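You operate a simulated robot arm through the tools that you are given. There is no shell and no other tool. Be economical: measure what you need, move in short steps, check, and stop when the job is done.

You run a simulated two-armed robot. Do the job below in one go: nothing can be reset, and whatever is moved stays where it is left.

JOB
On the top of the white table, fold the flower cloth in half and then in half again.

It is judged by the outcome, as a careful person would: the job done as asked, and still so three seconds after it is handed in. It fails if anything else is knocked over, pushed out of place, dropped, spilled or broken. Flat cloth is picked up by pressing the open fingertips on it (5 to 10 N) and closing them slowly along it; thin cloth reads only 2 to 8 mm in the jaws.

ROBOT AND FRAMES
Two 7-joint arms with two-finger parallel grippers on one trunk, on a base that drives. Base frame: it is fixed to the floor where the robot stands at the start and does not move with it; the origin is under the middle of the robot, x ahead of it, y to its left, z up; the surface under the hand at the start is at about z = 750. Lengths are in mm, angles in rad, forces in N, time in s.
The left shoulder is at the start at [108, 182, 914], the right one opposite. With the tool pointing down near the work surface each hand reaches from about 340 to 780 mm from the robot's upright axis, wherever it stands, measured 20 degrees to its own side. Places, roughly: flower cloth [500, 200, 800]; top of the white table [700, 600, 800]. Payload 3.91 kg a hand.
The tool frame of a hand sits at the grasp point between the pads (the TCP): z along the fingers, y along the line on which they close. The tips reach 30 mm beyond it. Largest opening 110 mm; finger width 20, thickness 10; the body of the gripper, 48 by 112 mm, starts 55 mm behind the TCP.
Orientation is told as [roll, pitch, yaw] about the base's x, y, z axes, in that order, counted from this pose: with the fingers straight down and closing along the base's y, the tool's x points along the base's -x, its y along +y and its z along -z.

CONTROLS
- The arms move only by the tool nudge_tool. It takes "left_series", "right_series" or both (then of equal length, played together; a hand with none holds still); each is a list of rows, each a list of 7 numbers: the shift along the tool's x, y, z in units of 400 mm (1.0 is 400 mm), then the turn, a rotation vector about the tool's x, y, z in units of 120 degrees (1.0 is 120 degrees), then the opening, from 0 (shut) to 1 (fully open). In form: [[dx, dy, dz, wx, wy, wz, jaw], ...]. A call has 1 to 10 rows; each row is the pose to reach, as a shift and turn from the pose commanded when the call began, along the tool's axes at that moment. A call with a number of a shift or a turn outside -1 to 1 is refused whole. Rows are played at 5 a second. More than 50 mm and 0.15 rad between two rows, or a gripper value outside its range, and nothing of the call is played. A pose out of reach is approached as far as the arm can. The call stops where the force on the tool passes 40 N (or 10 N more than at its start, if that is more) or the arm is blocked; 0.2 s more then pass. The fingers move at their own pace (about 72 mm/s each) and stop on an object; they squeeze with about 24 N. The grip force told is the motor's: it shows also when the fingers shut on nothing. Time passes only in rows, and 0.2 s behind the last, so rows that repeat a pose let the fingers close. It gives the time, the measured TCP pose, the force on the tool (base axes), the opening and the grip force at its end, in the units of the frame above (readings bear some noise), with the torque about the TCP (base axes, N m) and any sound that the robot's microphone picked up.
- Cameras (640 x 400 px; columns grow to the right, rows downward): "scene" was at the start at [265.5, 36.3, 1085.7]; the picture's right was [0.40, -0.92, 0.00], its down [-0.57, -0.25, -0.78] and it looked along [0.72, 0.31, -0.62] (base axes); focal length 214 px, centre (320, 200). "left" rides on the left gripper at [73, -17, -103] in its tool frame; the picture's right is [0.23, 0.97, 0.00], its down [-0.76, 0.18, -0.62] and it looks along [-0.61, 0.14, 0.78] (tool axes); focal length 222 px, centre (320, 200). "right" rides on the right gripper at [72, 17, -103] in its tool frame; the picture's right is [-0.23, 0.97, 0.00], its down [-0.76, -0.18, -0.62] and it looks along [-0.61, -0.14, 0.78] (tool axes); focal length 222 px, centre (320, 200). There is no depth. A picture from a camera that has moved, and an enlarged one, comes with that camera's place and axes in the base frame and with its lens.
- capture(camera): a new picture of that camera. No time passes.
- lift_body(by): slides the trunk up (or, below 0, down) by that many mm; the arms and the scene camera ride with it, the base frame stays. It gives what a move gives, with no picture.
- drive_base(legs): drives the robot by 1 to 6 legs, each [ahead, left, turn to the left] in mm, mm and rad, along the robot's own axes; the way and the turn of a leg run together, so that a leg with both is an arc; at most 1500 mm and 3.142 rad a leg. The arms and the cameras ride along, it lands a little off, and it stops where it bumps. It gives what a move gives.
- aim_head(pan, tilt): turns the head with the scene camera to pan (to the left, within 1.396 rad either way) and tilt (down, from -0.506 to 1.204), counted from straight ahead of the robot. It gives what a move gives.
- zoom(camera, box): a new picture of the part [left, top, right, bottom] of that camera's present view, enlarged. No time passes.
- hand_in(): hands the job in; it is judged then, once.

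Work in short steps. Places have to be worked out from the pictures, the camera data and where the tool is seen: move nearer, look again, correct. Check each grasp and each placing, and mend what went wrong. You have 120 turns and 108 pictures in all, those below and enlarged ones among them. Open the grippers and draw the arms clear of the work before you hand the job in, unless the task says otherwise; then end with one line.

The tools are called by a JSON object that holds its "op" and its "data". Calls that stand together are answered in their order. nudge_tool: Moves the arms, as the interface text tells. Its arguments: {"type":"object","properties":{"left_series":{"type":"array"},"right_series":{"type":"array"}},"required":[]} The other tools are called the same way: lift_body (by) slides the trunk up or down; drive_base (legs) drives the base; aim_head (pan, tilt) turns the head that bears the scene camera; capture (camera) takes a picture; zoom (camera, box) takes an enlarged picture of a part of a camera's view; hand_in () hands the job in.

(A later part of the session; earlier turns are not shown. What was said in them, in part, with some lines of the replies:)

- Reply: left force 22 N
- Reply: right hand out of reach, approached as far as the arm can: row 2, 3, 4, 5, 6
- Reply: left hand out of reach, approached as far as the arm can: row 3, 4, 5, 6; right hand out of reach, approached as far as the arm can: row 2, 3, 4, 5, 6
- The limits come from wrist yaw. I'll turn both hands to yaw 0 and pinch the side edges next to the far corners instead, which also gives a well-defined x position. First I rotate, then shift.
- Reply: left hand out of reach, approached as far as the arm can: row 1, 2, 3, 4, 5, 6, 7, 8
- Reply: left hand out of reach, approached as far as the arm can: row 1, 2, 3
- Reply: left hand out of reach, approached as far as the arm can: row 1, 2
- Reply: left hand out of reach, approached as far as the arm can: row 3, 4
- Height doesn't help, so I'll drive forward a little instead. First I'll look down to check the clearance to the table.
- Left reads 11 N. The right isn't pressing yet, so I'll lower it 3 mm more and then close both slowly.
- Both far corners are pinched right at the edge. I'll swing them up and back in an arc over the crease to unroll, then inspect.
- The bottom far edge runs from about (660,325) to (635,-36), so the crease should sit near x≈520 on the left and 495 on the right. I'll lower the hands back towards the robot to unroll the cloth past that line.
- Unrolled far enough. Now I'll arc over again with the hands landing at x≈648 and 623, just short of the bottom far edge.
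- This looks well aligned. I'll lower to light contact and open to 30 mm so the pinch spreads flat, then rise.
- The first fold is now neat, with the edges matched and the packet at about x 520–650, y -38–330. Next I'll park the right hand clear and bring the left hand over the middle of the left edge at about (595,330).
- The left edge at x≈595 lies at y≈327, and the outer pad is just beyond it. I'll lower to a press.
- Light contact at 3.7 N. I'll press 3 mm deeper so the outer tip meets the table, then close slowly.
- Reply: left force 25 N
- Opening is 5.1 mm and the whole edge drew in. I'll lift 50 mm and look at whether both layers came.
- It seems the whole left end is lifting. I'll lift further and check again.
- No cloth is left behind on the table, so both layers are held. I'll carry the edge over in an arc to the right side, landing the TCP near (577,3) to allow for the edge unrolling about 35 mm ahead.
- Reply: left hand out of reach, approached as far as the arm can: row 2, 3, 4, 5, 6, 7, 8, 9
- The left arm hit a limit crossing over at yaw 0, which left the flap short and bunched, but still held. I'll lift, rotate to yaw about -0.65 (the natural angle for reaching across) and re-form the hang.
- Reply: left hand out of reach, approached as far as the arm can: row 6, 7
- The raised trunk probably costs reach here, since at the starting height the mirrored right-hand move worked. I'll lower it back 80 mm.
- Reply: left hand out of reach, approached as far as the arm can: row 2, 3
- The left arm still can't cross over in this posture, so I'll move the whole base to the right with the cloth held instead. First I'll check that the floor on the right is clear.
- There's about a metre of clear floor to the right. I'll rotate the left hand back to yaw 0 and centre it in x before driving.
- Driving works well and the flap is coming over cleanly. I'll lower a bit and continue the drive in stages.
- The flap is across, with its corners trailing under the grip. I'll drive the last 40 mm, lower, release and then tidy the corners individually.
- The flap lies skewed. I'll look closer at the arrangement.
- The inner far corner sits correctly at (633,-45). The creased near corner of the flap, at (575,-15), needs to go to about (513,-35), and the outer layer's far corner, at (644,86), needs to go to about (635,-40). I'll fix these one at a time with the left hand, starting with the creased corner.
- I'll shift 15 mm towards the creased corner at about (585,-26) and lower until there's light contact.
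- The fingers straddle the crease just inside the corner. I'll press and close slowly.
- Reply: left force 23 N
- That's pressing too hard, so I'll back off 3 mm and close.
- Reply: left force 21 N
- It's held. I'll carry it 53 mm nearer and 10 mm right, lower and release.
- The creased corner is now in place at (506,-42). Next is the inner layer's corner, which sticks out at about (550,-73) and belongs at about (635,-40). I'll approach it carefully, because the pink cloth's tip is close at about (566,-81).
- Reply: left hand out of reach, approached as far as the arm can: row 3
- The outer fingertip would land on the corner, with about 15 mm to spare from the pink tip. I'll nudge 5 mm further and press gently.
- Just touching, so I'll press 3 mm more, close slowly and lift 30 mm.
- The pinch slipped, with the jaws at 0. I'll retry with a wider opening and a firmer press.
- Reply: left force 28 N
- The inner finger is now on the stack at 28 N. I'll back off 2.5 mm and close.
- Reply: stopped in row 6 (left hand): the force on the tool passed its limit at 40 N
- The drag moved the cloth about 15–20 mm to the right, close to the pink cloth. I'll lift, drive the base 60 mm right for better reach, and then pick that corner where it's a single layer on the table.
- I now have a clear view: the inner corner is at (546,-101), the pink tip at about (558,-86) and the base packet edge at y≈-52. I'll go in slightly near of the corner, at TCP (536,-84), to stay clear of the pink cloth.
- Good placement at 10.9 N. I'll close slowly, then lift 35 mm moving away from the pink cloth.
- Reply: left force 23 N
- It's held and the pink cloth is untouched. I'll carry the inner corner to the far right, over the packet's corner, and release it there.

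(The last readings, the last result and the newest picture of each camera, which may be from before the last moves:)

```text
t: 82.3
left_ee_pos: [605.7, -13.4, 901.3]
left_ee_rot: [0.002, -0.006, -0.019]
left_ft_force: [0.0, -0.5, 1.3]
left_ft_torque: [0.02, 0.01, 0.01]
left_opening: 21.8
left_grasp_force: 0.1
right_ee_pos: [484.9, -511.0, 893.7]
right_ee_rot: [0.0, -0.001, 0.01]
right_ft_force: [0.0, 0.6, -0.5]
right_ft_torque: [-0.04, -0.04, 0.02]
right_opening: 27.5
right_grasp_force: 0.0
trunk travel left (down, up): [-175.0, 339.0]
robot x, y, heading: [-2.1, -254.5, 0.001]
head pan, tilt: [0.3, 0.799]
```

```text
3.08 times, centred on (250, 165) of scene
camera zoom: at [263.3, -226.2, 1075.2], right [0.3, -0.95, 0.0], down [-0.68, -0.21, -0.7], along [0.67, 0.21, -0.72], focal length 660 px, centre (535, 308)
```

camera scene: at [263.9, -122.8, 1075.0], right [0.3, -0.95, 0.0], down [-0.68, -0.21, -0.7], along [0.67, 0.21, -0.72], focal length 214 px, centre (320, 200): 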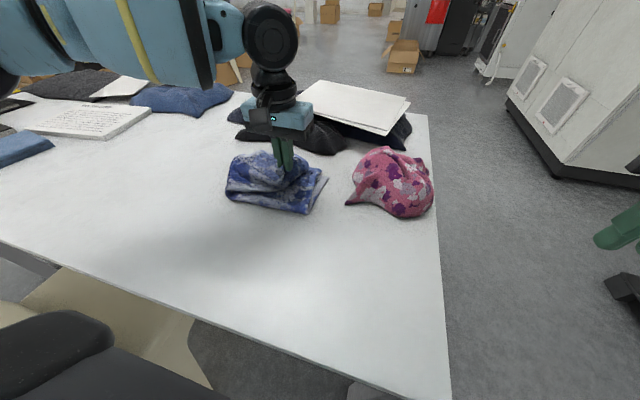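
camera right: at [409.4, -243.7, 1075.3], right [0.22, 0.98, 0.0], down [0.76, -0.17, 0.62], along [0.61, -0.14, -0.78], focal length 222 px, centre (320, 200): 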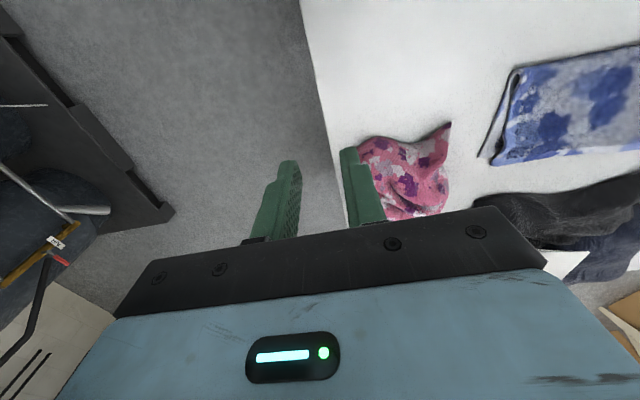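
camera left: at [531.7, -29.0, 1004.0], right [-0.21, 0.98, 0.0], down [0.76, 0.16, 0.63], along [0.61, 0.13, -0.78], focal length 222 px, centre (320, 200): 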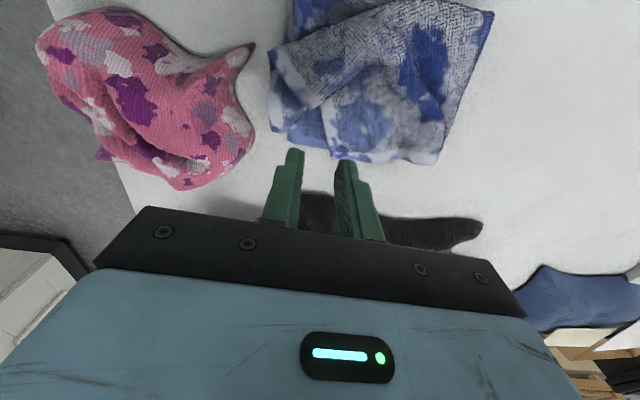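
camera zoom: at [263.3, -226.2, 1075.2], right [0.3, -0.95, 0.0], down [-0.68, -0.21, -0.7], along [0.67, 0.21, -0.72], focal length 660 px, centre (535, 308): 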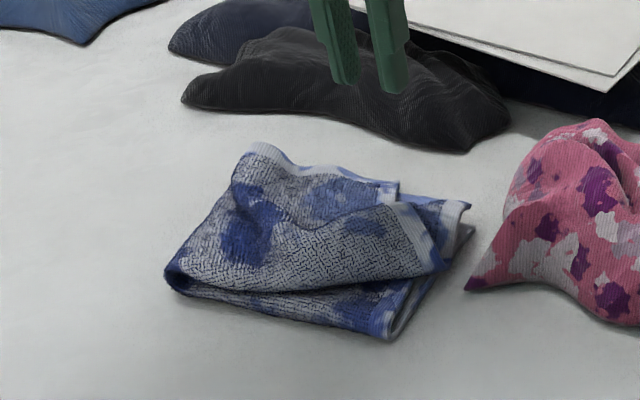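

The inner corner is now in place at (640,-57). The remaining skew is because the first crease has rolled at this end: the true crease material is on the outer layer's end hem near (607,-18) and belongs at about (505,-50). I'll lower onto that hem point.

{"op": "nudge_tool", "data": {"left_series": [[0, 0.012, 0.1, 0, 0, 0, 0.25], [0, 0.012, 0.2, 0, 0, 0, 0.25], [0, 0.012, 0.25, 0, 0, 0, 0.25]]}}

{"op": "zoom", "data": {"camera": "scene", "box": [180, 110, 320, 210]}}

```text
t: 83.1
left_ee_pos: [606.3, -7.1, 799.0]
left_ee_rot: [0.0, -0.006, -0.019]
left_ft_force: [0.3, -0.2, 1.4]
left_ft_torque: [0.02, 0.0, -0.01]
left_opening: 27.5
left_grasp_force: 0.0
right_ee_pos: [484.1, -511.4, 892.8]
right_ee_rot: [0.0, -0.001, 0.007]
right_ft_force: [0.5, 0.4, -0.3]
right_ft_torque: [0.02, 0.01, 0.02]
right_opening: 27.6
right_grasp_force: 0.0
trunk travel left (down, up): [-175.0, 339.0]
robot x, y, heading: [1.0, -251.0, 0.005]
head pan, tilt: [0.3, 0.799]
```

```text
4.00 times, centred on (250, 160) of scene
camera zoom: at [263.8, -226.4, 1075.1], right [0.3, -0.95, 0.0], down [-0.68, -0.21, -0.7], along [0.67, 0.21, -0.72], focal length 858 px, centre (600, 360)
```

zoom: 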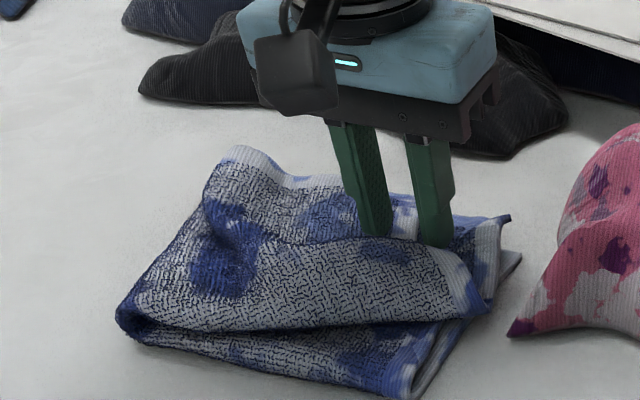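

The fingers are at the ridge of the hump where that hem folds over. I'll press slightly and pinch it.

{"op": "nudge_tool", "data": {"left_series": [[0.01, 0, 0.01, 0, 0, 0, 0.25], [0.015, 0, 0.02, 0, 0, 0, 0.25], [0.015, 0, 0.02, 0, 0, 0, 0.2], [0.015, 0, 0.02, 0, 0, 0, 0.16], [0.015, 0, 0.02, 0, 0, 0, 0.12], [0.015, 0, 0.02, 0, 0, 0, 0.08], [0.015, 0, 0.02, 0, 0, 0, 0.04], [0.015, 0, 0.02, 0, 0, 0, 0], [0.015, 0, 0.02, 0, 0, 0, 0]]}}

{"op": "nudge_tool", "data": {"left_series": [[0, 0, -0.05, 0, 0, 0, 0], [0.03, -0.01, -0.1, 0, 0, 0, 0]]}}

{"op": "zoom", "data": {"camera": "scene", "box": [180, 100, 320, 220]}}

```text
t: 85.1
left_ee_pos: [600.7, -6.6, 792.4]
left_ee_rot: [0.0, -0.007, -0.017]
left_ft_force: [1.0, 0.2, 5.8]
left_ft_torque: [0.07, 0.0, 0.01]
left_opening: 2.6
left_grasp_force: 23.6
right_ee_pos: [483.8, -511.7, 893.9]
right_ee_rot: [-0.001, -0.002, 0.008]
right_ft_force: [0.4, -0.3, 0.8]
right_ft_torque: [-0.01, -0.02, -0.03]
right_opening: 27.5
right_grasp_force: 0.0
trunk travel left (down, up): [-175.0, 339.0]
robot x, y, heading: [0.8, -253.3, 0.002]
head pan, tilt: [0.3, 0.799]
```

```text
t: 85.7
left_ee_pos: [587.3, -9.4, 830.9]
left_ee_rot: [0.0, -0.006, -0.021]
left_ft_force: [0.5, -0.1, 0.9]
left_ft_torque: [0.01, -0.01, -0.01]
left_opening: 2.8
left_grasp_force: 23.9
right_ee_pos: [484.5, -510.6, 893.2]
right_ee_rot: [0.0, -0.003, 0.009]
right_ft_force: [0.3, 0.3, -0.2]
right_ft_torque: [-0.03, -0.03, 0.0]
right_opening: 27.2
right_grasp_force: 0.2
trunk travel left (down, up): [-175.0, 339.0]
robot x, y, heading: [0.6, -253.1, 0.002]
head pan, tilt: [0.3, 0.799]
```

```text
3.33 times, centred on (250, 160) of scene
camera zoom: at [263.5, -226.5, 1075.2], right [0.3, -0.95, 0.0], down [-0.68, -0.21, -0.7], along [0.67, 0.21, -0.72], focal length 715 px, centre (553, 333)
```

zoom: 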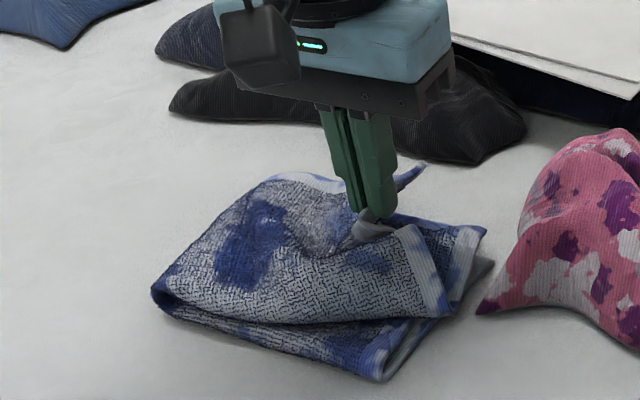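

The end hem of the outer layer is held, with the flap's far corner trailing. I'll bring this point to the near-right packet corner at about (512,-42), where the crease belongs, and lay it down.

{"op": "nudge_tool", "data": {"left_series": [[0.05, -0.02, -0.04, 0, 0, 0, 0], [0.1, -0.04, -0.05, 0, 0, 0, 0], [0.15, -0.065, -0.04, 0, 0, 0, 0], [0.187, -0.083, 0, 0, 0, 0, 0], [0.187, -0.083, 0.06, 0, 0, 0, 0], [0.187, -0.083, 0.09, 0, 0, 0, 0], [0.187, -0.083, 0.09, 0, 0, 0, 0.1], [0.187, -0.083, 0.09, 0, 0, 0, 0.22], [0.187, -0.083, 0.03, 0, 0, 0, 0.22], [0.187, -0.04, -0.07, 0, 0, 0, 0.22]]}}

{"op": "nudge_tool", "data": {"left_series": [[-0.05, 0.1, -0.1, 0, 0, 0, 0.22], [-0.1, 0.2, -0.15, 0, 0, 0, 0.22]]}}

{"op": "zoom", "data": {"camera": "scene", "box": [160, 100, 340, 230]}}

{"op": "zoom", "data": {"camera": "left", "box": [160, 0, 460, 190]}}

```text
t: 87.9
left_ee_pos: [511.9, -26.6, 862.1]
left_ee_rot: [0.002, -0.005, -0.02]
left_ft_force: [0.0, 0.1, -1.0]
left_ft_torque: [0.02, -0.03, 0.0]
left_opening: 24.1
left_grasp_force: 0.0
right_ee_pos: [484.7, -510.4, 892.9]
right_ee_rot: [0.001, -0.002, 0.007]
right_ft_force: [0.3, -0.3, 1.0]
right_ft_torque: [0.01, -0.02, 0.0]
right_opening: 27.4
right_grasp_force: 0.1
trunk travel left (down, up): [-175.0, 339.0]
robot x, y, heading: [0.1, -252.8, 0.003]
head pan, tilt: [0.3, 0.799]
```

```text
refused: row 1 steps farther than a row can; nothing moved
```

```text
3.08 times, centred on (250, 165) of scene
camera zoom: at [263.3, -226.2, 1075.2], right [0.3, -0.95, 0.0], down [-0.68, -0.21, -0.7], along [0.67, 0.21, -0.72], focal length 660 px, centre (535, 308)
```

zoom: 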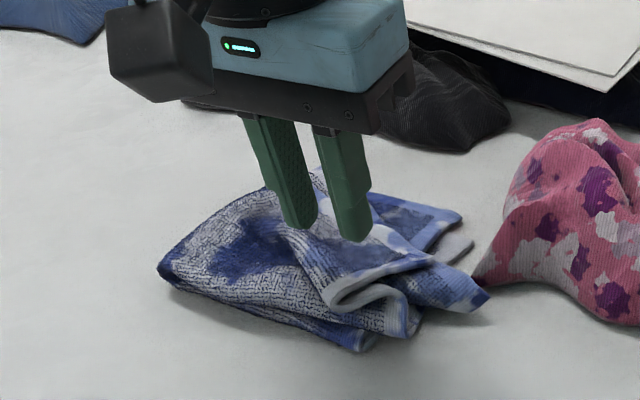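

```text
2.11 times, centred on (310, 95) of left
camera zoom: at [438.5, -42.8, 963.4], right [-0.21, 0.98, 0.0], down [0.76, 0.16, 0.63], along [0.61, 0.13, -0.78], focal length 468 px, centre (341, 421)
```

zoom: 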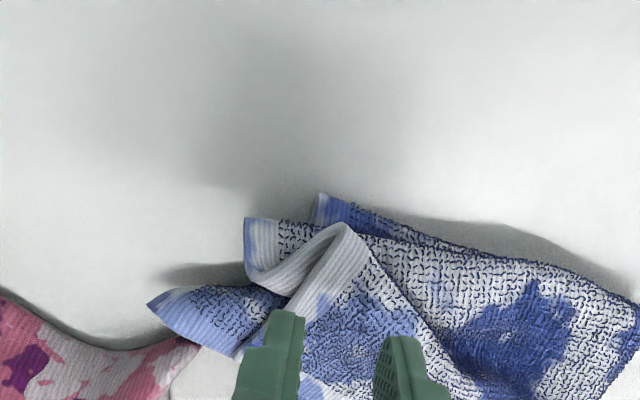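

The end hem loop has to be sequenced: inner corner I first, then outer corner O to the far-right corner, and finally the loop's apex pulled to the near corner. First I'll re-grip I at about (552,-112), using the approach that worked before.

{"op": "nudge_tool", "data": {"left_series": [[-0.04, -0.085, 0, 0, 0, 0, 0.22], [-0.081, -0.171, 0, 0, 0, 0, 0.22], [-0.081, -0.171, 0.1, 0, 0, 0, 0.22], [-0.081, -0.171, 0.17, 0, 0, 0, 0.22], [-0.081, -0.171, 0.19, 0, 0, 0, 0.22], [-0.081, -0.171, 0.197, 0, 0, 0, 0.22]]}}

{"op": "zoom", "data": {"camera": "scene", "box": [190, 110, 330, 220]}}

```text
t: 89.5
left_ee_pos: [545.7, -94.3, 784.9]
left_ee_rot: [-0.004, -0.02, -0.018]
left_ft_force: [-5.2, 0.8, 19.4]
left_ft_torque: [0.43, 0.19, 0.06]
left_opening: 24.1
left_grasp_force: 0.1
right_ee_pos: [484.7, -509.8, 892.4]
right_ee_rot: [-0.001, -0.004, 0.007]
right_ft_force: [-0.3, -0.2, -0.3]
right_ft_torque: [0.0, 0.03, -0.02]
right_opening: 27.6
right_grasp_force: 0.1
trunk travel left (down, up): [-175.0, 339.0]
robot x, y, heading: [-0.8, -252.2, 0.001]
head pan, tilt: [0.3, 0.799]
stopped in row 6 (left hand): the force on the tool passed its limit at 42 N (the readings are from after the stop); the commanded pose is now the measured one
```

```text
3.64 times, centred on (260, 165) of scene
camera zoom: at [262.9, -226.6, 1075.2], right [0.3, -0.95, 0.0], down [-0.68, -0.21, -0.7], along [0.67, 0.21, -0.72], focal length 780 px, centre (538, 327)
```

zoom: 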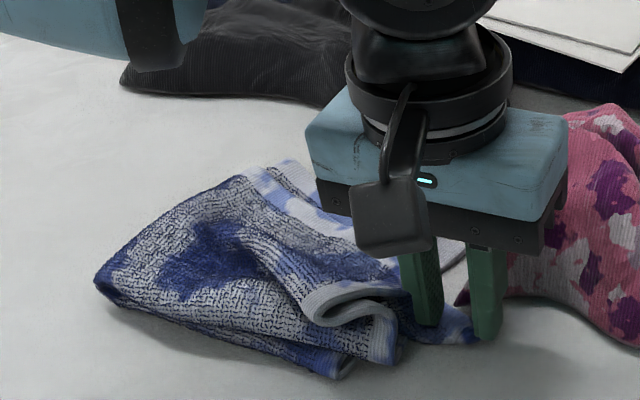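

The fingers straddle the protruding corner and the press is about 19 N. I'll close slowly and lift away from the pink cloth.

{"op": "nudge_tool", "data": {"left_series": [[0, 0, -0.003, 0, 0, 0, 0.2], [0, 0, -0.003, 0, 0, 0, 0.16], [0, 0, -0.003, 0, 0, 0, 0.12], [0, 0, -0.003, 0, 0, 0, 0.08], [0, 0, -0.003, 0, 0, 0, 0.04], [0, 0, -0.003, 0, 0, 0, 0], [0, 0, -0.003, 0, 0, 0, 0]]}}

{"op": "nudge_tool", "data": {"left_series": [[0, 0.02, -0.04, 0, 0, 0, 0], [0, 0.08, -0.1, 0, 0, 0, 0]]}}

```text
t: 91.1
left_ee_pos: [544.8, -92.4, 784.7]
left_ee_rot: [-0.002, -0.017, -0.017]
left_ft_force: [1.0, 4.4, 28.3]
left_ft_torque: [0.39, 0.06, -0.02]
left_opening: 4.7
left_grasp_force: 23.8
right_ee_pos: [484.2, -510.5, 893.8]
right_ee_rot: [0.0, -0.004, 0.009]
right_ft_force: [-0.3, 0.3, -0.6]
right_ft_torque: [-0.01, 0.03, -0.01]
right_opening: 27.3
right_grasp_force: 0.1
trunk travel left (down, up): [-175.0, 339.0]
robot x, y, heading: [-1.4, -253.1, 0.005]
head pan, tilt: [0.3, 0.799]
```

```text
t: 91.7
left_ee_pos: [548.8, -59.8, 822.2]
left_ee_rot: [-0.001, -0.012, -0.019]
left_ft_force: [0.2, -1.0, 0.0]
left_ft_torque: [0.01, 0.01, 0.04]
left_opening: 3.1
left_grasp_force: 23.7
right_ee_pos: [483.4, -511.5, 893.2]
right_ee_rot: [0.001, -0.003, 0.009]
right_ft_force: [-0.4, 0.2, 0.0]
right_ft_torque: [0.0, 0.01, -0.03]
right_opening: 27.4
right_grasp_force: 0.1
trunk travel left (down, up): [-175.0, 339.0]
robot x, y, heading: [-1.6, -253.6, 0.006]
head pan, tilt: [0.3, 0.799]
```

It's held at 3.1 mm. I'll carry it to the far-right corner and release, then back off for a view.

{"op": "nudge_tool", "data": {"left_series": [[-0.03, 0.02, -0.03, 0, 0, 0, 0], [-0.09, 0.035, -0.04, 0, 0, 0, 0], [-0.15, 0.039, -0.03, 0, 0, 0, 0], [-0.182, 0.039, 0, 0, 0, 0, 0], [-0.182, 0.039, 0.06, 0, 0, 0, 0], [-0.182, 0.039, 0.065, 0, 0, 0, 0.08], [-0.182, 0.039, 0.065, 0, 0, 0, 0.2], [-0.182, 0.039, 0, 0, 0, 0, 0.2], [-0.16, 0.06, -0.1, 0, 0, 0, 0.2], [-0.1, 0.13, -0.17, 0, 0, 0, 0.2]]}}

{"op": "nudge_tool", "data": {"left_series": [[0.08, 0, -0.08, 0, 0, 0, 0.22], [0.16, 0, -0.12, 0, 0, 0, 0.22]]}}

{"op": "capture", "data": {"camera": "left"}}

```text
t: 93.9
left_ee_pos: [584.7, -11.4, 889.9]
left_ee_rot: [-0.002, -0.014, -0.021]
left_ft_force: [0.0, -0.6, 0.4]
left_ft_torque: [-0.03, -0.01, 0.0]
left_opening: 22.0
left_grasp_force: 0.0
right_ee_pos: [484.1, -511.2, 894.2]
right_ee_rot: [-0.001, -0.001, 0.009]
right_ft_force: [-0.5, 0.4, -0.3]
right_ft_torque: [-0.03, -0.03, 0.0]
right_opening: 27.3
right_grasp_force: 0.2
trunk travel left (down, up): [-175.0, 339.0]
robot x, y, heading: [-0.2, -255.1, -0.001]
head pan, tilt: [0.3, 0.799]
```

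```text
t: 94.5
left_ee_pos: [522.7, -9.2, 938.9]
left_ee_rot: [-0.001, -0.015, -0.019]
left_ft_force: [0.8, 0.8, 0.1]
left_ft_torque: [0.01, -0.01, 0.01]
left_opening: 24.1
left_grasp_force: 0.0
right_ee_pos: [484.7, -510.2, 893.8]
right_ee_rot: [0.0, 0.0, 0.008]
right_ft_force: [-0.1, -0.2, -0.1]
right_ft_torque: [0.03, 0.01, -0.01]
right_opening: 27.4
right_grasp_force: 0.1
trunk travel left (down, up): [-175.0, 339.0]
robot x, y, heading: [1.3, -251.3, 0.003]
head pan, tilt: [0.3, 0.799]
```

```text
10 pictures are left
camera left: at [446.8, -24.3, 1040.4], right [-0.21, 0.98, 0.0], down [0.76, 0.17, 0.63], along [0.62, 0.13, -0.77], focal length 222 px, centre (320, 200)
```

left: 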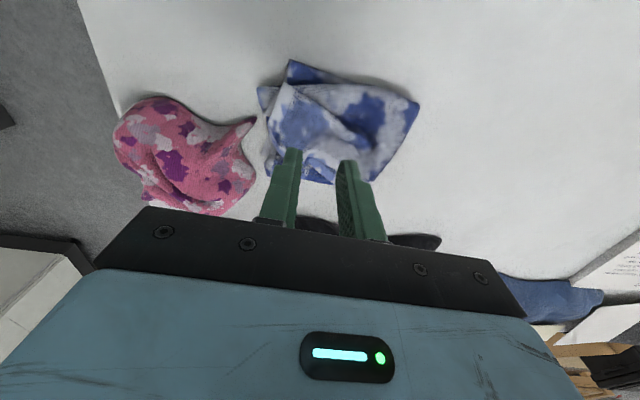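

I'll zoom this view for detail.

{"op": "zoom", "data": {"camera": "left", "box": [240, 45, 430, 195]}}

```text
2.67 times, centred on (335, 120) of left
camera zoom: at [446.8, -24.3, 1040.4], right [-0.21, 0.98, 0.0], down [0.76, 0.17, 0.63], along [0.62, 0.13, -0.77], focal length 592 px, centre (280, 413)
```

zoom: 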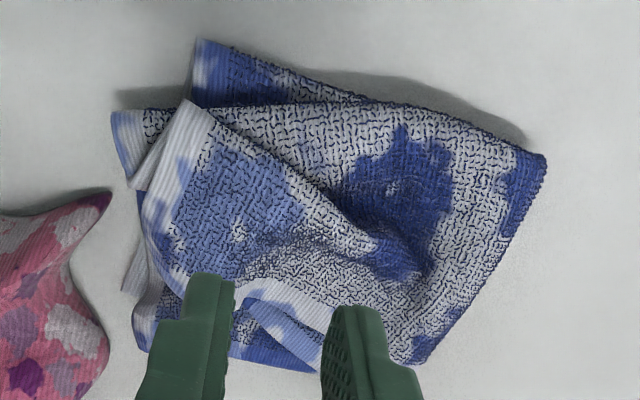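

Much better: the inner corner is at (641,-67), the outer hem's far end is near (600,-40), and the footprint is close to a quarter. What remains is a curl at the near-right, where fold A protrudes at (522,-82), so I'll pick that up and tuck it to the near corner at about (495,-52).

{"op": "nudge_tool", "data": {"left_series": [[-0.01, -0.08, 0.06, 0, 0, 0, 0.22], [-0.018, -0.157, 0.13, 0, 0, 0, 0.22], [-0.018, -0.157, 0.23, 0, 0, 0, 0.22], [-0.018, -0.157, 0.32, 0, 0, 0, 0.22], [-0.018, -0.157, 0.355, 0, 0, 0, 0.22], [-0.018, -0.157, 0.368, 0, 0, 0, 0.22]]}}

{"op": "zoom", "data": {"camera": "scene", "box": [180, 110, 320, 220]}}

```text
t: 95.9
left_ee_pos: [529.9, -70.6, 794.1]
left_ee_rot: [-0.002, -0.019, -0.017]
left_ft_force: [0.7, 1.4, 14.4]
left_ft_torque: [0.32, 0.02, 0.02]
left_opening: 25.0
left_grasp_force: 1.1
right_ee_pos: [483.8, -511.9, 894.2]
right_ee_rot: [0.0, -0.006, 0.01]
right_ft_force: [0.6, 0.6, -0.2]
right_ft_torque: [0.0, 0.0, 0.0]
right_opening: 27.3
right_grasp_force: 0.1
trunk travel left (down, up): [-175.0, 339.0]
robot x, y, heading: [0.6, -252.5, 0.0]
head pan, tilt: [0.3, 0.799]
```

```text
3.64 times, centred on (250, 165) of scene
camera zoom: at [262.9, -226.5, 1075.5], right [0.3, -0.95, 0.0], down [-0.68, -0.21, -0.7], along [0.67, 0.21, -0.72], focal length 780 px, centre (574, 327)
```

zoom: 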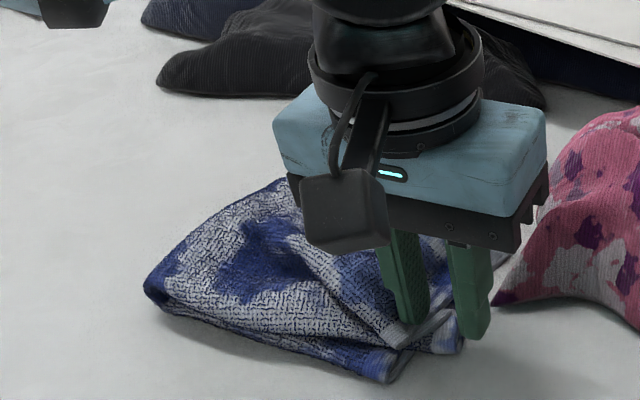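

The fingers straddle the curl at 14 N. I'll close, lift and tuck it to the near corner.

{"op": "nudge_tool", "data": {"left_series": [[0, 0, 0, 0, 0, 0, 0.18], [0, 0, 0.003, 0, 0, 0, 0.14], [0, 0, 0.005, 0, 0, 0, 0.1], [0, 0, 0.005, 0, 0, 0, 0.06], [0, 0, 0.005, 0, 0, 0, 0.02], [0, 0, 0.005, 0, 0, 0, 0], [0, 0, 0.005, 0, 0, 0, 0]]}}

{"op": "nudge_tool", "data": {"left_series": [[0.01, 0.01, -0.04, 0, 0, 0, 0], [0.05, 0.04, -0.05, 0, 0, 0, 0], [0.075, 0.055, -0.03, 0, 0, 0, 0]]}}

{"op": "zoom", "data": {"camera": "scene", "box": [180, 110, 320, 220]}}

```text
t: 97.5
left_ee_pos: [530.0, -70.9, 792.2]
left_ee_rot: [-0.001, -0.017, -0.018]
left_ft_force: [1.2, 7.8, 29.7]
left_ft_torque: [0.5, -0.04, 0.0]
left_opening: 0.2
left_grasp_force: 24.0
right_ee_pos: [483.1, -510.8, 892.9]
right_ee_rot: [0.001, -0.001, 0.009]
right_ft_force: [0.0, 0.6, 0.1]
right_ft_torque: [-0.02, 0.03, 0.03]
right_opening: 27.6
right_grasp_force: 0.1
trunk travel left (down, up): [-175.0, 339.0]
robot x, y, heading: [5.6, -254.2, 0.0]
head pan, tilt: [0.3, 0.799]
```

```text
t: 98.3
left_ee_pos: [500.9, -46.7, 801.4]
left_ee_rot: [-0.004, -0.014, -0.019]
left_ft_force: [0.3, -0.3, 2.3]
left_ft_torque: [-0.02, 0.0, 0.0]
left_opening: 0.0
left_grasp_force: 23.9
right_ee_pos: [485.2, -511.1, 892.5]
right_ee_rot: [0.001, -0.002, 0.009]
right_ft_force: [0.0, 0.0, -0.4]
right_ft_torque: [0.01, 0.02, 0.0]
right_opening: 27.6
right_grasp_force: 0.0
trunk travel left (down, up): [-175.0, 339.0]
robot x, y, heading: [-0.0, -252.8, -0.001]
head pan, tilt: [0.3, 0.799]
```

```text
3.64 times, centred on (250, 165) of scene
camera zoom: at [263.8, -226.5, 1075.0], right [0.3, -0.95, 0.0], down [-0.68, -0.21, -0.7], along [0.67, 0.21, -0.72], focal length 780 px, centre (574, 327)
```

zoom: 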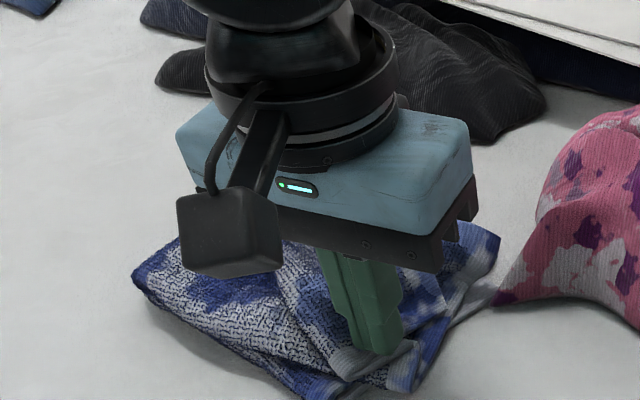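

That pinch slipped. I'll raise clear and take a detailed look at the state from above.

{"op": "nudge_tool", "data": {"left_series": [[0, 0, -0.1, 0, 0, 0, 0], [0, 0.06, -0.2, 0, 0, 0, 0], [0.03, 0.13, -0.28, 0, 0, 0, 0], [0.04, 0.2, -0.34, 0, 0, 0, 0]]}}

{"op": "zoom", "data": {"camera": "left", "box": [190, 45, 410, 195]}}

```text
t: 99.3
left_ee_pos: [482.5, 31.6, 941.2]
left_ee_rot: [-0.003, -0.014, -0.02]
left_ft_force: [0.4, 0.3, -0.8]
left_ft_torque: [0.01, 0.0, 0.01]
left_opening: 0.3
left_grasp_force: 23.7
right_ee_pos: [484.2, -510.9, 893.0]
right_ee_rot: [0.001, -0.001, 0.009]
right_ft_force: [-1.0, 0.4, -0.2]
right_ft_torque: [0.01, 0.01, 0.02]
right_opening: 27.5
right_grasp_force: 0.0
trunk travel left (down, up): [-175.0, 339.0]
robot x, y, heading: [1.4, -252.7, 0.004]
head pan, tilt: [0.3, 0.799]
```

```text
2.67 times, centred on (300, 120) of left
camera zoom: at [408.3, 17.0, 1042.6], right [-0.21, 0.98, -0.01], down [0.76, 0.16, 0.63], along [0.62, 0.13, -0.77], focal length 592 px, centre (373, 413)
```

zoom: 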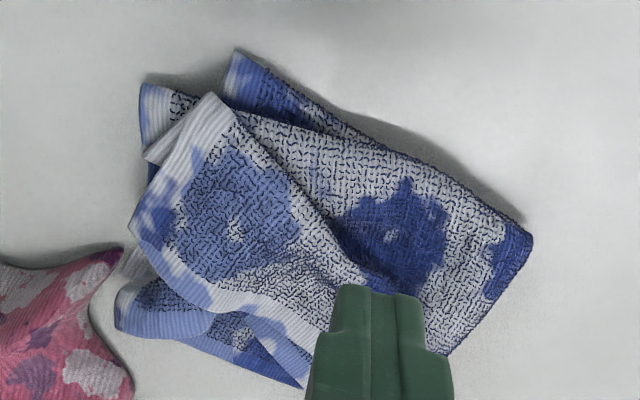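

The packet is roughly a quarter shape. The top layer's corner O, at about (539,-72), should move about 53 mm further, over I at (597,-89), which would also pull out the curl. I'll grip O with both fingers on the stack.

{"op": "nudge_tool", "data": {"left_series": [[-0.046, -0.069, 0.07, 0, 0, 0, 0.25], [-0.092, -0.138, 0.14, 0, 0, 0, 0.25], [-0.138, -0.206, 0.21, 0, 0, 0, 0.25], [-0.138, -0.206, 0.3, 0, 0, 0, 0.25], [-0.138, -0.206, 0.335, 0, 0, 0, 0.25], [-0.138, -0.206, 0.35, 0, 0, 0, 0.25]]}}

{"op": "zoom", "data": {"camera": "scene", "box": [180, 110, 320, 220]}}

```text
t: 100.7
left_ee_pos: [536.7, -51.4, 798.2]
left_ee_rot: [-0.001, -0.016, -0.019]
left_ft_force: [1.5, 0.0, 4.4]
left_ft_torque: [0.07, -0.06, -0.03]
left_opening: 27.4
left_grasp_force: 0.1
right_ee_pos: [484.6, -512.5, 894.3]
right_ee_rot: [-0.001, -0.001, 0.008]
right_ft_force: [0.7, -0.3, -0.3]
right_ft_torque: [-0.03, -0.01, 0.04]
right_opening: 27.5
right_grasp_force: 0.1
trunk travel left (down, up): [-175.0, 339.0]
robot x, y, heading: [-0.7, -253.6, 0.001]
head pan, tilt: [0.3, 0.799]
```

```text
3.64 times, centred on (250, 165) of scene
camera zoom: at [263.6, -226.5, 1075.2], right [0.3, -0.95, 0.0], down [-0.68, -0.21, -0.7], along [0.67, 0.21, -0.72], focal length 780 px, centre (574, 327)
```

zoom: 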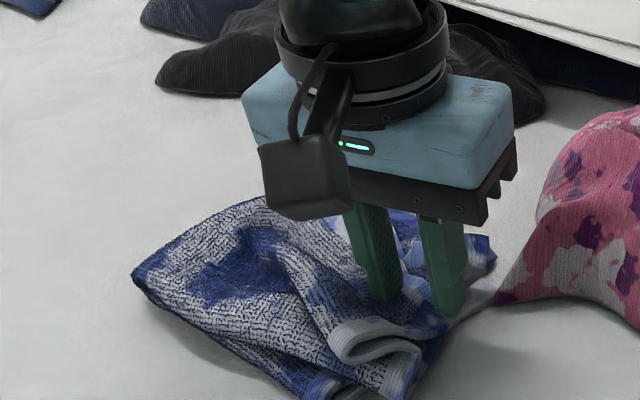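

Light contact near O. I'll press 3 mm more and close slowly.

{"op": "nudge_tool", "data": {"left_series": [[0, 0, 0.008, 0, 0, 0, 0.25], [0, 0, 0.01, 0, 0, 0, 0.21], [0, 0, 0.01, 0, 0, 0, 0.17], [0, 0, 0.01, 0, 0, 0, 0.13], [0, 0, 0.01, 0, 0, 0, 0.09], [0, 0, 0.01, 0, 0, 0, 0.05], [0, 0, 0.01, 0, 0, 0, 0], [0, 0, 0.01, 0, 0, 0, 0]]}}

```text
t: 102.5
left_ee_pos: [537.2, -52.2, 794.9]
left_ee_rot: [-0.002, -0.016, -0.018]
left_ft_force: [0.7, 4.0, 16.8]
left_ft_torque: [0.21, -0.05, -0.01]
left_opening: 5.7
left_grasp_force: 24.3
right_ee_pos: [484.6, -512.1, 893.5]
right_ee_rot: [-0.001, -0.004, 0.011]
right_ft_force: [0.5, 0.3, -0.3]
right_ft_torque: [0.0, 0.01, -0.05]
right_opening: 27.4
right_grasp_force: 0.1
trunk travel left (down, up): [-175.0, 339.0]
robot x, y, heading: [0.1, -251.9, 0.003]
head pan, tilt: [0.3, 0.799]
```

Gripped at 5.7 mm. I'll lift, carry it 55 mm further and lay it down.

{"op": "nudge_tool", "data": {"left_series": [[0, 0, -0.06, 0, 0, 0, 0], [-0.03, 0.005, -0.1, 0, 0, 0, 0], [-0.09, 0.005, -0.1, 0, 0, 0, 0], [-0.138, 0, -0.07, 0, 0, 0, 0], [-0.138, 0, -0.01, 0, 0, 0, 0], [-0.138, 0, -0.005, 0, 0, 0, 0.07], [-0.138, 0, -0.005, 0, 0, 0, 0.18], [-0.138, 0, -0.06, 0, 0, 0, 0.18], [-0.11, 0.03, -0.15, 0, 0, 0, 0.18], [-0.05, 0.1, -0.22, 0, 0, 0, 0.18]]}}

{"op": "nudge_tool", "data": {"left_series": [[0.08, 0.06, -0.05, 0, 0, 0, 0.18], [0.16, 0.12, -0.1, 0, 0, 0, 0.18]]}}

{"op": "zoom", "data": {"camera": "left", "box": [190, 45, 410, 195]}}

```text
t: 104.7
left_ee_pos: [559.2, -11.6, 880.8]
left_ee_rot: [-0.002, -0.013, -0.016]
left_ft_force: [0.5, -0.1, -0.4]
left_ft_torque: [0.0, -0.03, 0.03]
left_opening: 19.9
left_grasp_force: 0.1
right_ee_pos: [484.9, -511.2, 894.4]
right_ee_rot: [0.001, -0.003, 0.008]
right_ft_force: [-0.4, 0.2, 0.5]
right_ft_torque: [-0.03, -0.04, 0.01]
right_opening: 27.6
right_grasp_force: 0.0
trunk travel left (down, up): [-175.0, 339.0]
robot x, y, heading: [0.6, -252.2, 0.005]
head pan, tilt: [0.3, 0.799]
```

```text
t: 105.3
left_ee_pos: [492.8, 38.9, 921.7]
left_ee_rot: [-0.003, -0.015, -0.019]
left_ft_force: [1.4, -0.7, 0.4]
left_ft_torque: [0.02, -0.01, 0.01]
left_opening: 19.5
left_grasp_force: 0.1
right_ee_pos: [484.8, -510.2, 892.1]
right_ee_rot: [0.0, -0.001, 0.009]
right_ft_force: [0.1, -0.6, -0.3]
right_ft_torque: [0.01, -0.01, 0.02]
right_opening: 27.6
right_grasp_force: 0.1
trunk travel left (down, up): [-175.0, 339.0]
robot x, y, heading: [1.4, -255.0, -0.003]
head pan, tilt: [0.3, 0.799]
```

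```text
2.67 times, centred on (300, 120) of left
camera zoom: at [417.3, 22.8, 1022.9], right [-0.21, 0.98, -0.01], down [0.76, 0.17, 0.63], along [0.62, 0.13, -0.77], focal length 592 px, centre (373, 413)
```

zoom: 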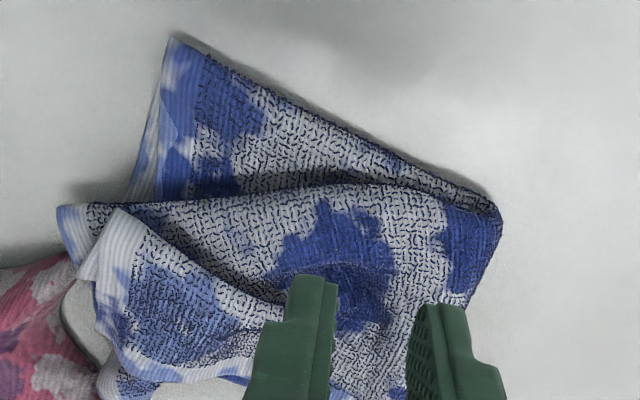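

The whole flap end moved over together, so I and O are now at the far side and the loop apex is at about (537,-80). As planned, I'll pull that apex to the near-right corner, pressing down on it first.

{"op": "nudge_tool", "data": {"left_series": [[-0.037, -0.092, 0.06, 0, 0, 0, 0.25], [-0.074, -0.184, 0.12, 0, 0, 0, 0.25], [-0.111, -0.275, 0.18, 0, 0, 0, 0.25], [-0.111, -0.275, 0.27, 0, 0, 0, 0.25], [-0.111, -0.275, 0.3, 0, 0, 0, 0.25], [-0.111, -0.275, 0.308, 0, 0, 0, 0.25]]}}

```text
t: 106.7
left_ee_pos: [538.1, -74.9, 798.5]
left_ee_rot: [-0.001, -0.016, -0.016]
left_ft_force: [-0.2, -0.3, 2.1]
left_ft_torque: [0.07, -0.01, 0.0]
left_opening: 27.6
left_grasp_force: 0.8
right_ee_pos: [483.7, -511.4, 893.6]
right_ee_rot: [0.0, -0.001, 0.009]
right_ft_force: [-0.3, 0.2, 0.9]
right_ft_torque: [-0.02, 0.01, 0.0]
right_opening: 27.6
right_grasp_force: 0.0
trunk travel left (down, up): [-175.0, 339.0]
robot x, y, heading: [3.8, -254.2, 0.001]
head pan, tilt: [0.3, 0.799]
```

Touching at 2 N. I'll press about 5 mm more and close slowly.

{"op": "nudge_tool", "data": {"left_series": [[0.008, 0, 0.01, 0, 0, 0, 0.25], [0.008, 0, 0.014, 0, 0, 0, 0.25], [0.008, 0, 0.014, 0, 0, 0, 0.2], [0.008, 0, 0.014, 0, 0, 0, 0.16], [0.008, 0, 0.014, 0, 0, 0, 0.12], [0.008, 0, 0.014, 0, 0, 0, 0.08], [0.008, 0, 0.014, 0, 0, 0, 0.04], [0.008, 0, 0.014, 0, 0, 0, 0], [0.008, 0, 0.014, 0, 0, 0, 0]]}}

```text
t: 108.7
left_ee_pos: [535.5, -72.9, 795.8]
left_ee_rot: [-0.003, -0.014, -0.018]
left_ft_force: [-0.3, 2.6, 10.8]
left_ft_torque: [0.16, -0.06, -0.02]
left_opening: 2.8
left_grasp_force: 24.5
right_ee_pos: [484.7, -510.2, 893.2]
right_ee_rot: [0.001, -0.003, 0.008]
right_ft_force: [-0.5, -0.7, 0.0]
right_ft_torque: [0.0, 0.0, -0.01]
right_opening: 27.6
right_grasp_force: 0.1
trunk travel left (down, up): [-175.0, 339.0]
robot x, y, heading: [2.5, -252.9, -0.003]
head pan, tilt: [0.3, 0.799]
```

Gripped at 2.8 mm. I'll lift slightly, carry it 55 mm nearer and 24 mm left, release and back off.

{"op": "nudge_tool", "data": {"left_series": [[0, 0.02, -0.05, 0, 0, 0, 0], [0.04, 0.035, -0.08, 0, 0, 0, 0], [0.1, 0.05, -0.08, 0, 0, 0, 0], [0.14, 0.06, -0.05, 0, 0, 0, 0], [0.14, 0.06, 0, 0, 0, 0, 0], [0.14, 0.06, 0.005, 0, 0, 0, 0.08], [0.14, 0.06, 0.005, 0, 0, 0, 0.2], [0.14, 0.06, -0.05, 0, 0, 0, 0.2], [0.14, 0.1, -0.15, 0, 0, 0, 0.2], [0.14, 0.18, -0.23, 0, 0, 0, 0.2]]}}

{"op": "nudge_tool", "data": {"left_series": [[0.06, 0.08, -0.05, 0, 0, 0, 0.2], [0.1, 0.16, -0.1, 0, 0, 0, 0.2], [0.1, 0.25, -0.15, 0, 0, 0, 0.2]]}}

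{"op": "zoom", "data": {"camera": "scene", "box": [160, 100, 340, 230]}}

```text
t: 110.9
left_ee_pos: [481.0, 1.3, 883.5]
left_ee_rot: [-0.001, -0.013, -0.018]
left_ft_force: [-0.3, -0.4, 0.1]
left_ft_torque: [-0.03, -0.02, 0.01]
left_opening: 21.9
left_grasp_force: 0.0
right_ee_pos: [483.9, -510.7, 892.7]
right_ee_rot: [0.0, -0.001, 0.009]
right_ft_force: [0.1, -0.2, -1.0]
right_ft_torque: [0.0, -0.02, -0.02]
right_opening: 27.4
right_grasp_force: 0.0
trunk travel left (down, up): [-175.0, 339.0]
robot x, y, heading: [2.2, -251.6, 0.004]
head pan, tilt: [0.3, 0.799]
```

```text
t: 111.7
left_ee_pos: [439.6, 99.8, 943.3]
left_ee_rot: [-0.002, -0.016, -0.021]
left_ft_force: [-1.4, 0.2, -0.3]
left_ft_torque: [0.01, 0.02, 0.02]
left_opening: 22.0
left_grasp_force: 0.1
right_ee_pos: [484.8, -510.7, 893.2]
right_ee_rot: [0.0, -0.002, 0.007]
right_ft_force: [-0.3, -0.5, 0.8]
right_ft_torque: [-0.03, 0.01, -0.03]
right_opening: 27.8
right_grasp_force: 0.1
trunk travel left (down, up): [-175.0, 339.0]
robot x, y, heading: [-2.2, -254.4, 0.006]
head pan, tilt: [0.3, 0.799]
```

```text
3.08 times, centred on (250, 165) of scene
camera zoom: at [263.6, -226.0, 1075.1], right [0.3, -0.95, 0.0], down [-0.68, -0.21, -0.7], along [0.67, 0.21, -0.72], focal length 660 px, centre (535, 308)
```

zoom: 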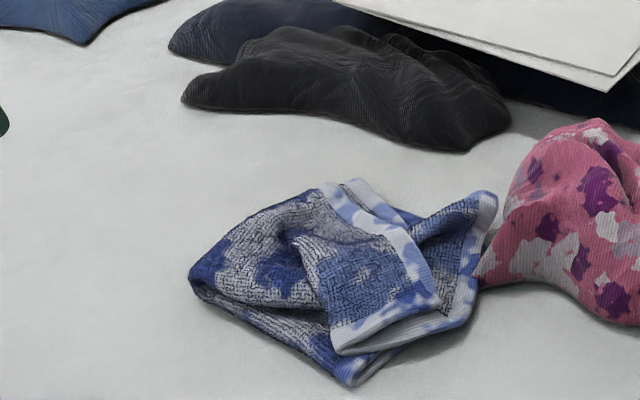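

The footprint is about right and the pink cloth is unmoved. The top layer's corner O now lies at about (536,-76) instead of the far-right corner at about (632,-62). I'll make one more gentle single-layer pick of O and carry it there.

{"op": "nudge_tool", "data": {"left_series": [[-0.06, -0.099, 0.035, 0, 0, 0, 0.22], [-0.12, -0.198, 0.07, 0, 0, 0, 0.22], [-0.18, -0.297, 0.11, 0, 0, 0, 0.22], [-0.2415, -0.395, 0.15, 0, 0, 0, 0.22], [-0.2415, -0.395, 0.25, 0, 0, 0, 0.22], [-0.2415, -0.395, 0.33, 0, 0, 0, 0.22], [-0.2415, -0.395, 0.355, 0, 0, 0, 0.22]]}}

```text
t: 113.3
left_ee_pos: [536.6, -58.7, 801.2]
left_ee_rot: [-0.002, -0.016, -0.017]
left_ft_force: [0.1, 0.8, 2.7]
left_ft_torque: [0.01, 0.01, 0.0]
left_opening: 24.1
left_grasp_force: 0.1
right_ee_pos: [484.9, -511.2, 893.5]
right_ee_rot: [-0.001, -0.002, 0.009]
right_ft_force: [-0.2, -0.4, 0.8]
right_ft_torque: [0.0, 0.04, 0.01]
right_opening: 27.5
right_grasp_force: 0.0
trunk travel left (down, up): [-175.0, 339.0]
robot x, y, heading: [-0.7, -252.4, 0.001]
head pan, tilt: [0.3, 0.799]
```

Contact at 2.7 N. I'll press 2 mm more and close slowly.

{"op": "nudge_tool", "data": {"left_series": [[0, 0, 0.005, 0, 0, 0, 0.22], [0, 0, 0.006, 0, 0, 0, 0.18], [0, 0, 0.006, 0, 0, 0, 0.14], [0, 0, 0.006, 0, 0, 0, 0.1], [0, 0, 0.006, 0, 0, 0, 0.06], [0, 0, 0.006, 0, 0, 0, 0.03], [0, 0, 0.006, 0, 0, 0, 0], [0, 0, 0.006, 0, 0, 0, 0]]}}

```text
t: 115.1
left_ee_pos: [537.8, -59.7, 799.3]
left_ee_rot: [-0.002, -0.014, -0.021]
left_ft_force: [0.7, 0.5, 2.1]
left_ft_torque: [0.06, -0.03, -0.04]
left_opening: 3.8
left_grasp_force: 24.0
right_ee_pos: [483.6, -511.6, 892.6]
right_ee_rot: [0.001, 0.0, 0.009]
right_ft_force: [-0.8, -0.5, -0.6]
right_ft_torque: [0.01, 0.03, 0.0]
right_opening: 27.3
right_grasp_force: 0.1
trunk travel left (down, up): [-175.0, 339.0]
robot x, y, heading: [1.1, -251.2, -0.0]
head pan, tilt: [0.3, 0.799]
```

Gripped at 3.8 mm. I'll carry O to the far-right corner, release and back off for a look.

{"op": "nudge_tool", "data": {"left_series": [[0, 0.01, -0.07, 0, 0, 0, 0], [-0.05, 0.02, -0.12, 0, 0, 0, 0], [-0.12, 0.03, -0.12, 0, 0, 0, 0], [-0.19, 0.035, -0.1, 0, 0, 0, 0], [-0.225, 0.035, -0.04, 0, 0, 0, 0], [-0.225, 0.035, 0.005, 0, 0, 0, 0], [-0.225, 0.035, 0.005, 0, 0, 0, 0.07], [-0.225, 0.035, 0.005, 0, 0, 0, 0.18], [-0.225, 0.035, -0.06, 0, 0, 0, 0.18], [-0.2, 0.07, -0.16, 0, 0, 0, 0.18]]}}

{"op": "nudge_tool", "data": {"left_series": [[0.08, 0.05, -0.05, 0, 0, 0, 0.18], [0.16, 0.1, -0.1, 0, 0, 0, 0.18], [0.24, 0.16, -0.13, 0, 0, 0, 0.18], [0.3, 0.25, -0.15, 0, 0, 0, 0.18], [0.32, 0.35, -0.15, 0, 0, 0, 0.18]]}}

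{"op": "zoom", "data": {"camera": "scene", "box": [160, 100, 340, 230]}}

```text
t: 117.3
left_ee_pos: [616.1, -35.5, 868.0]
left_ee_rot: [0.001, -0.013, -0.019]
left_ft_force: [0.3, 0.3, -0.3]
left_ft_torque: [0.03, 0.03, -0.01]
left_opening: 19.7
left_grasp_force: 0.1
right_ee_pos: [484.5, -511.2, 893.6]
right_ee_rot: [0.0, -0.004, 0.008]
right_ft_force: [-0.6, -0.1, -0.2]
right_ft_torque: [0.02, -0.02, 0.0]
right_opening: 27.6
right_grasp_force: 0.2
trunk travel left (down, up): [-175.0, 339.0]
robot x, y, heading: [-1.3, -253.8, 0.005]
head pan, tilt: [0.3, 0.799]
```

```text
t: 118.5
left_ee_pos: [488.7, 111.4, 922.4]
left_ee_rot: [-0.003, -0.015, -0.02]
left_ft_force: [-0.1, 1.3, -0.3]
left_ft_torque: [-0.01, 0.02, -0.04]
left_opening: 19.7
left_grasp_force: 0.1
right_ee_pos: [484.8, -510.7, 892.7]
right_ee_rot: [0.001, 0.0, 0.011]
right_ft_force: [0.6, 0.6, 0.1]
right_ft_torque: [0.0, 0.02, -0.03]
right_opening: 27.6
right_grasp_force: 0.1
trunk travel left (down, up): [-175.0, 339.0]
robot x, y, heading: [-1.9, -257.0, 0.005]
head pan, tilt: [0.3, 0.799]
```

```text
3.08 times, centred on (250, 165) of scene
camera zoom: at [263.7, -225.9, 1075.1], right [0.3, -0.95, 0.0], down [-0.68, -0.21, -0.7], along [0.67, 0.21, -0.72], focal length 660 px, centre (535, 308)
```

zoom: 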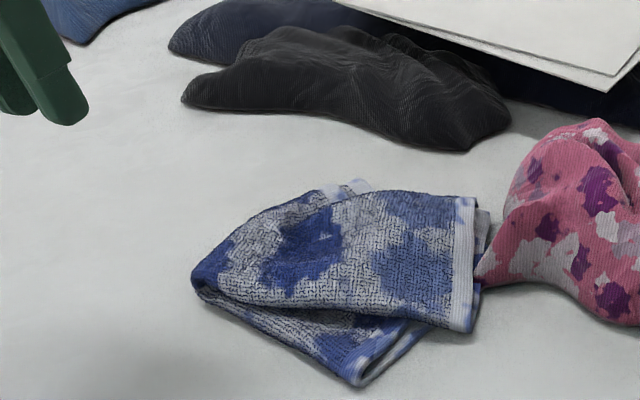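

Excellent: the top layer now lies flat with O at the far-right corner. Only the creased near corner, at about (523,-105), is rotated off the base packet's near corner at about (467,-47). With both far corners together, I can pull this apex over, so I'll grip the crease.

{"op": "nudge_tool", "data": {"left_series": [[-0.023, -0.1, 0.02, 0, 0, 0, 0.22], [-0.046, -0.2, 0.04, 0, 0, 0, 0.22], [-0.069, -0.3, 0.06, 0, 0, 0, 0.22], [-0.092, -0.4, 0.09, 0, 0, 0, 0.22], [-0.113, -0.503, 0.13, 0, 0, 0, 0.22], [-0.113, -0.503, 0.22, 0, 0, 0, 0.22], [-0.113, -0.503, 0.29, 0, 0, 0, 0.22], [-0.113, -0.503, 0.32, 0, 0, 0, 0.22]]}}

```text
t: 120.3
left_ee_pos: [533.9, -93.4, 795.8]
left_ee_rot: [-0.004, -0.016, -0.018]
left_ft_force: [0.6, -0.9, 0.1]
left_ft_torque: [0.02, -0.02, -0.03]
left_opening: 24.1
left_grasp_force: 0.6
right_ee_pos: [484.2, -511.4, 894.1]
right_ee_rot: [0.001, -0.003, 0.008]
right_ft_force: [0.5, 0.1, -0.1]
right_ft_torque: [0.02, 0.01, 0.02]
right_opening: 27.5
right_grasp_force: 0.1
trunk travel left (down, up): [-175.0, 339.0]
robot x, y, heading: [-0.6, -254.1, 0.003]
head pan, tilt: [0.3, 0.799]
```

No contact yet, so I'll lower in small steps.

{"op": "nudge_tool", "data": {"left_series": [[0.005, 0.003, 0.01, 0, 0, 0, 0.22], [0.005, 0.003, 0.018, 0, 0, 0, 0.22], [0.005, 0.003, 0.024, 0, 0, 0, 0.22]]}}

```text
t: 121.1
left_ee_pos: [531.6, -91.5, 787.8]
left_ee_rot: [-0.001, -0.017, -0.019]
left_ft_force: [1.7, 0.0, 10.1]
left_ft_torque: [0.23, -0.01, 0.02]
left_opening: 24.7
left_grasp_force: 0.9
right_ee_pos: [484.7, -511.1, 891.2]
right_ee_rot: [0.0, -0.001, 0.009]
right_ft_force: [1.1, 0.5, 0.6]
right_ft_torque: [0.03, -0.01, 0.0]
right_opening: 27.4
right_grasp_force: 0.0
trunk travel left (down, up): [-175.0, 339.0]
robot x, y, heading: [-0.3, -255.9, -0.0]
head pan, tilt: [0.3, 0.799]
```

Now 10 N, so I'll close slowly, following down slightly.

{"op": "nudge_tool", "data": {"left_series": [[0, 0, 0.003, 0, 0, 0, 0.18], [0, 0, 0.005, 0, 0, 0, 0.14], [0, 0, 0.005, 0, 0, 0, 0.1], [0, 0, 0.005, 0, 0, 0, 0.06], [0, 0, 0.005, 0, 0, 0, 0.03], [0, 0, 0.005, 0, 0, 0, 0], [0, 0, 0.005, 0, 0, 0, 0]]}}

```text
t: 122.7
left_ee_pos: [529.7, -92.2, 786.7]
left_ee_rot: [-0.001, -0.018, -0.017]
left_ft_force: [1.8, 5.5, 25.9]
left_ft_torque: [0.4, -0.1, 0.04]
left_opening: 4.3
left_grasp_force: 23.7
right_ee_pos: [484.2, -510.9, 893.8]
right_ee_rot: [0.001, -0.002, 0.009]
right_ft_force: [0.2, 0.0, 0.3]
right_ft_torque: [-0.01, 0.02, 0.0]
right_opening: 27.5
right_grasp_force: 0.1
trunk travel left (down, up): [-175.0, 339.0]
robot x, y, heading: [1.3, -250.7, 0.001]
head pan, tilt: [0.3, 0.799]
```

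Gripped at 4.3 mm. I'll lift, carry it about 50 mm nearer and 48 mm left onto the base packet's near corner, release and retreat.

{"op": "nudge_tool", "data": {"left_series": [[0, 0.02, -0.06, 0, 0, 0, 0], [0.03, 0.06, -0.09, 0, 0, 0, 0], [0.08, 0.1, -0.09, 0, 0, 0, 0], [0.122, 0.12, -0.06, 0, 0, 0, 0], [0.122, 0.12, -0.02, 0, 0, 0, 0], [0.122, 0.12, -0.015, 0, 0, 0, 0.08], [0.122, 0.12, -0.015, 0, 0, 0, 0.2], [0.122, 0.12, -0.08, 0, 0, 0, 0.2], [0.122, 0.15, -0.18, 0, 0, 0, 0.2], [0.13, 0.22, -0.26, 0, 0, 0, 0.2]]}}

{"op": "nudge_tool", "data": {"left_series": [[0.05, 0.09, -0.04, 0, 0, 0, 0.2], [0.1, 0.18, -0.08, 0, 0, 0, 0.2], [0.12, 0.28, -0.1, 0, 0, 0, 0.2]]}}

{"op": "zoom", "data": {"camera": "scene", "box": [160, 100, 340, 230]}}

```text
t: 124.9
left_ee_pos: [477.5, -2.2, 891.5]
left_ee_rot: [-0.001, -0.012, -0.019]
left_ft_force: [0.8, 0.2, 0.2]
left_ft_torque: [-0.01, 0.03, 0.01]
left_opening: 22.1
left_grasp_force: 0.0
right_ee_pos: [483.5, -511.9, 892.3]
right_ee_rot: [-0.001, -0.003, 0.009]
right_ft_force: [0.0, -0.3, -0.3]
right_ft_torque: [-0.02, 0.01, -0.01]
right_opening: 27.4
right_grasp_force: 0.1
trunk travel left (down, up): [-175.0, 339.0]
robot x, y, heading: [2.7, -254.7, -0.005]
head pan, tilt: [0.3, 0.799]
```

```text
t: 125.7
left_ee_pos: [432.9, 108.8, 929.3]
left_ee_rot: [-0.004, -0.016, -0.019]
left_ft_force: [0.8, 0.9, 0.1]
left_ft_torque: [0.0, -0.02, 0.0]
left_opening: 21.9
left_grasp_force: 0.1
right_ee_pos: [484.3, -511.1, 892.7]
right_ee_rot: [-0.002, -0.001, 0.009]
right_ft_force: [0.2, -0.7, -0.6]
right_ft_torque: [-0.01, 0.01, 0.01]
right_opening: 27.4
right_grasp_force: 0.0
trunk travel left (down, up): [-175.0, 339.0]
robot x, y, heading: [-1.4, -253.8, 0.002]
head pan, tilt: [0.3, 0.799]
```

```text
3.08 times, centred on (250, 165) of scene
camera zoom: at [263.7, -225.7, 1075.1], right [0.3, -0.95, 0.0], down [-0.68, -0.21, -0.7], along [0.67, 0.21, -0.72], focal length 660 px, centre (535, 308)
```

zoom: 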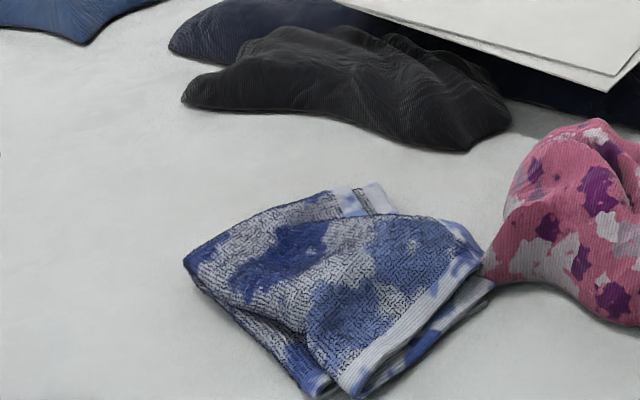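

The cloth is now a neat quarter-size packet with its corners together, and the neighbouring items look undisturbed. I'll open both grippers and draw the arms up clear.

{"op": "nudge_tool", "data": {"left_series": [[0, 0.08, -0.05, 0, 0, 0, 0.6], [0, 0.16, -0.1, 0, 0, 0, 1], [0, 0.24, -0.12, 0, 0, 0, 1], [0, 0.24, -0.12, 0, 0, 0, 1]], "right_series": [[0, 0, -0.02, 0, 0, 0, 0.6], [0, 0, -0.04, 0, 0, 0, 1], [0, 0, -0.05, 0, 0, 0, 1], [0, 0, -0.05, 0, 0, 0, 1]]}}

{"op": "capture", "data": {"camera": "scene"}}

```text
t: 126.7
left_ee_pos: [435.0, 207.3, 973.9]
left_ee_rot: [-0.002, -0.013, -0.018]
left_ft_force: [-0.3, 0.7, -0.1]
left_ft_torque: [-0.01, -0.01, -0.03]
left_opening: 109.9
left_grasp_force: 0.1
right_ee_pos: [484.6, -509.9, 914.1]
right_ee_rot: [0.0, -0.002, 0.008]
right_ft_force: [-0.1, -0.5, -0.5]
right_ft_torque: [0.01, -0.01, 0.03]
right_opening: 109.8
right_grasp_force: 0.2
trunk travel left (down, up): [-175.0, 339.0]
robot x, y, heading: [4.6, -255.0, 0.001]
head pan, tilt: [0.3, 0.799]
```

```text
0 pictures are left
camera scene: at [263.9, -226.6, 1075.0], right [0.3, -0.95, 0.0], down [-0.68, -0.21, -0.7], along [0.67, 0.21, -0.72], focal length 214 px, centre (320, 200)
```

scene: 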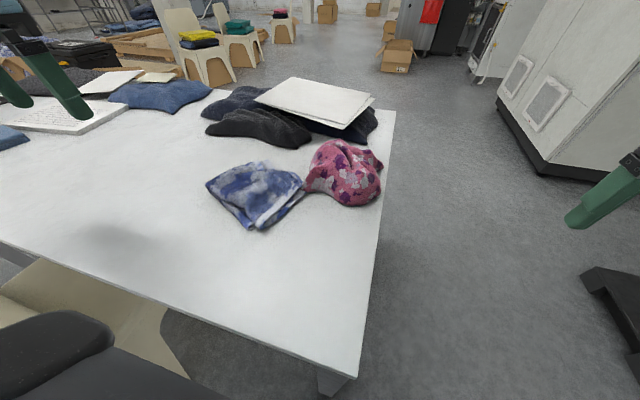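

The cloth is folded to a quarter on the table, the arms are clear and the grippers are open, so I'm handing in.

{"op": "hand_in", "data": {}}

```text
The job is handed in.
```

The flower cloth is folded in half and in half again on the white table and handed in: its corners line up to within a few centimetres with one inner corner showing slightly, it ended up right beside the pink cloth, and nothing else appears to have moved.
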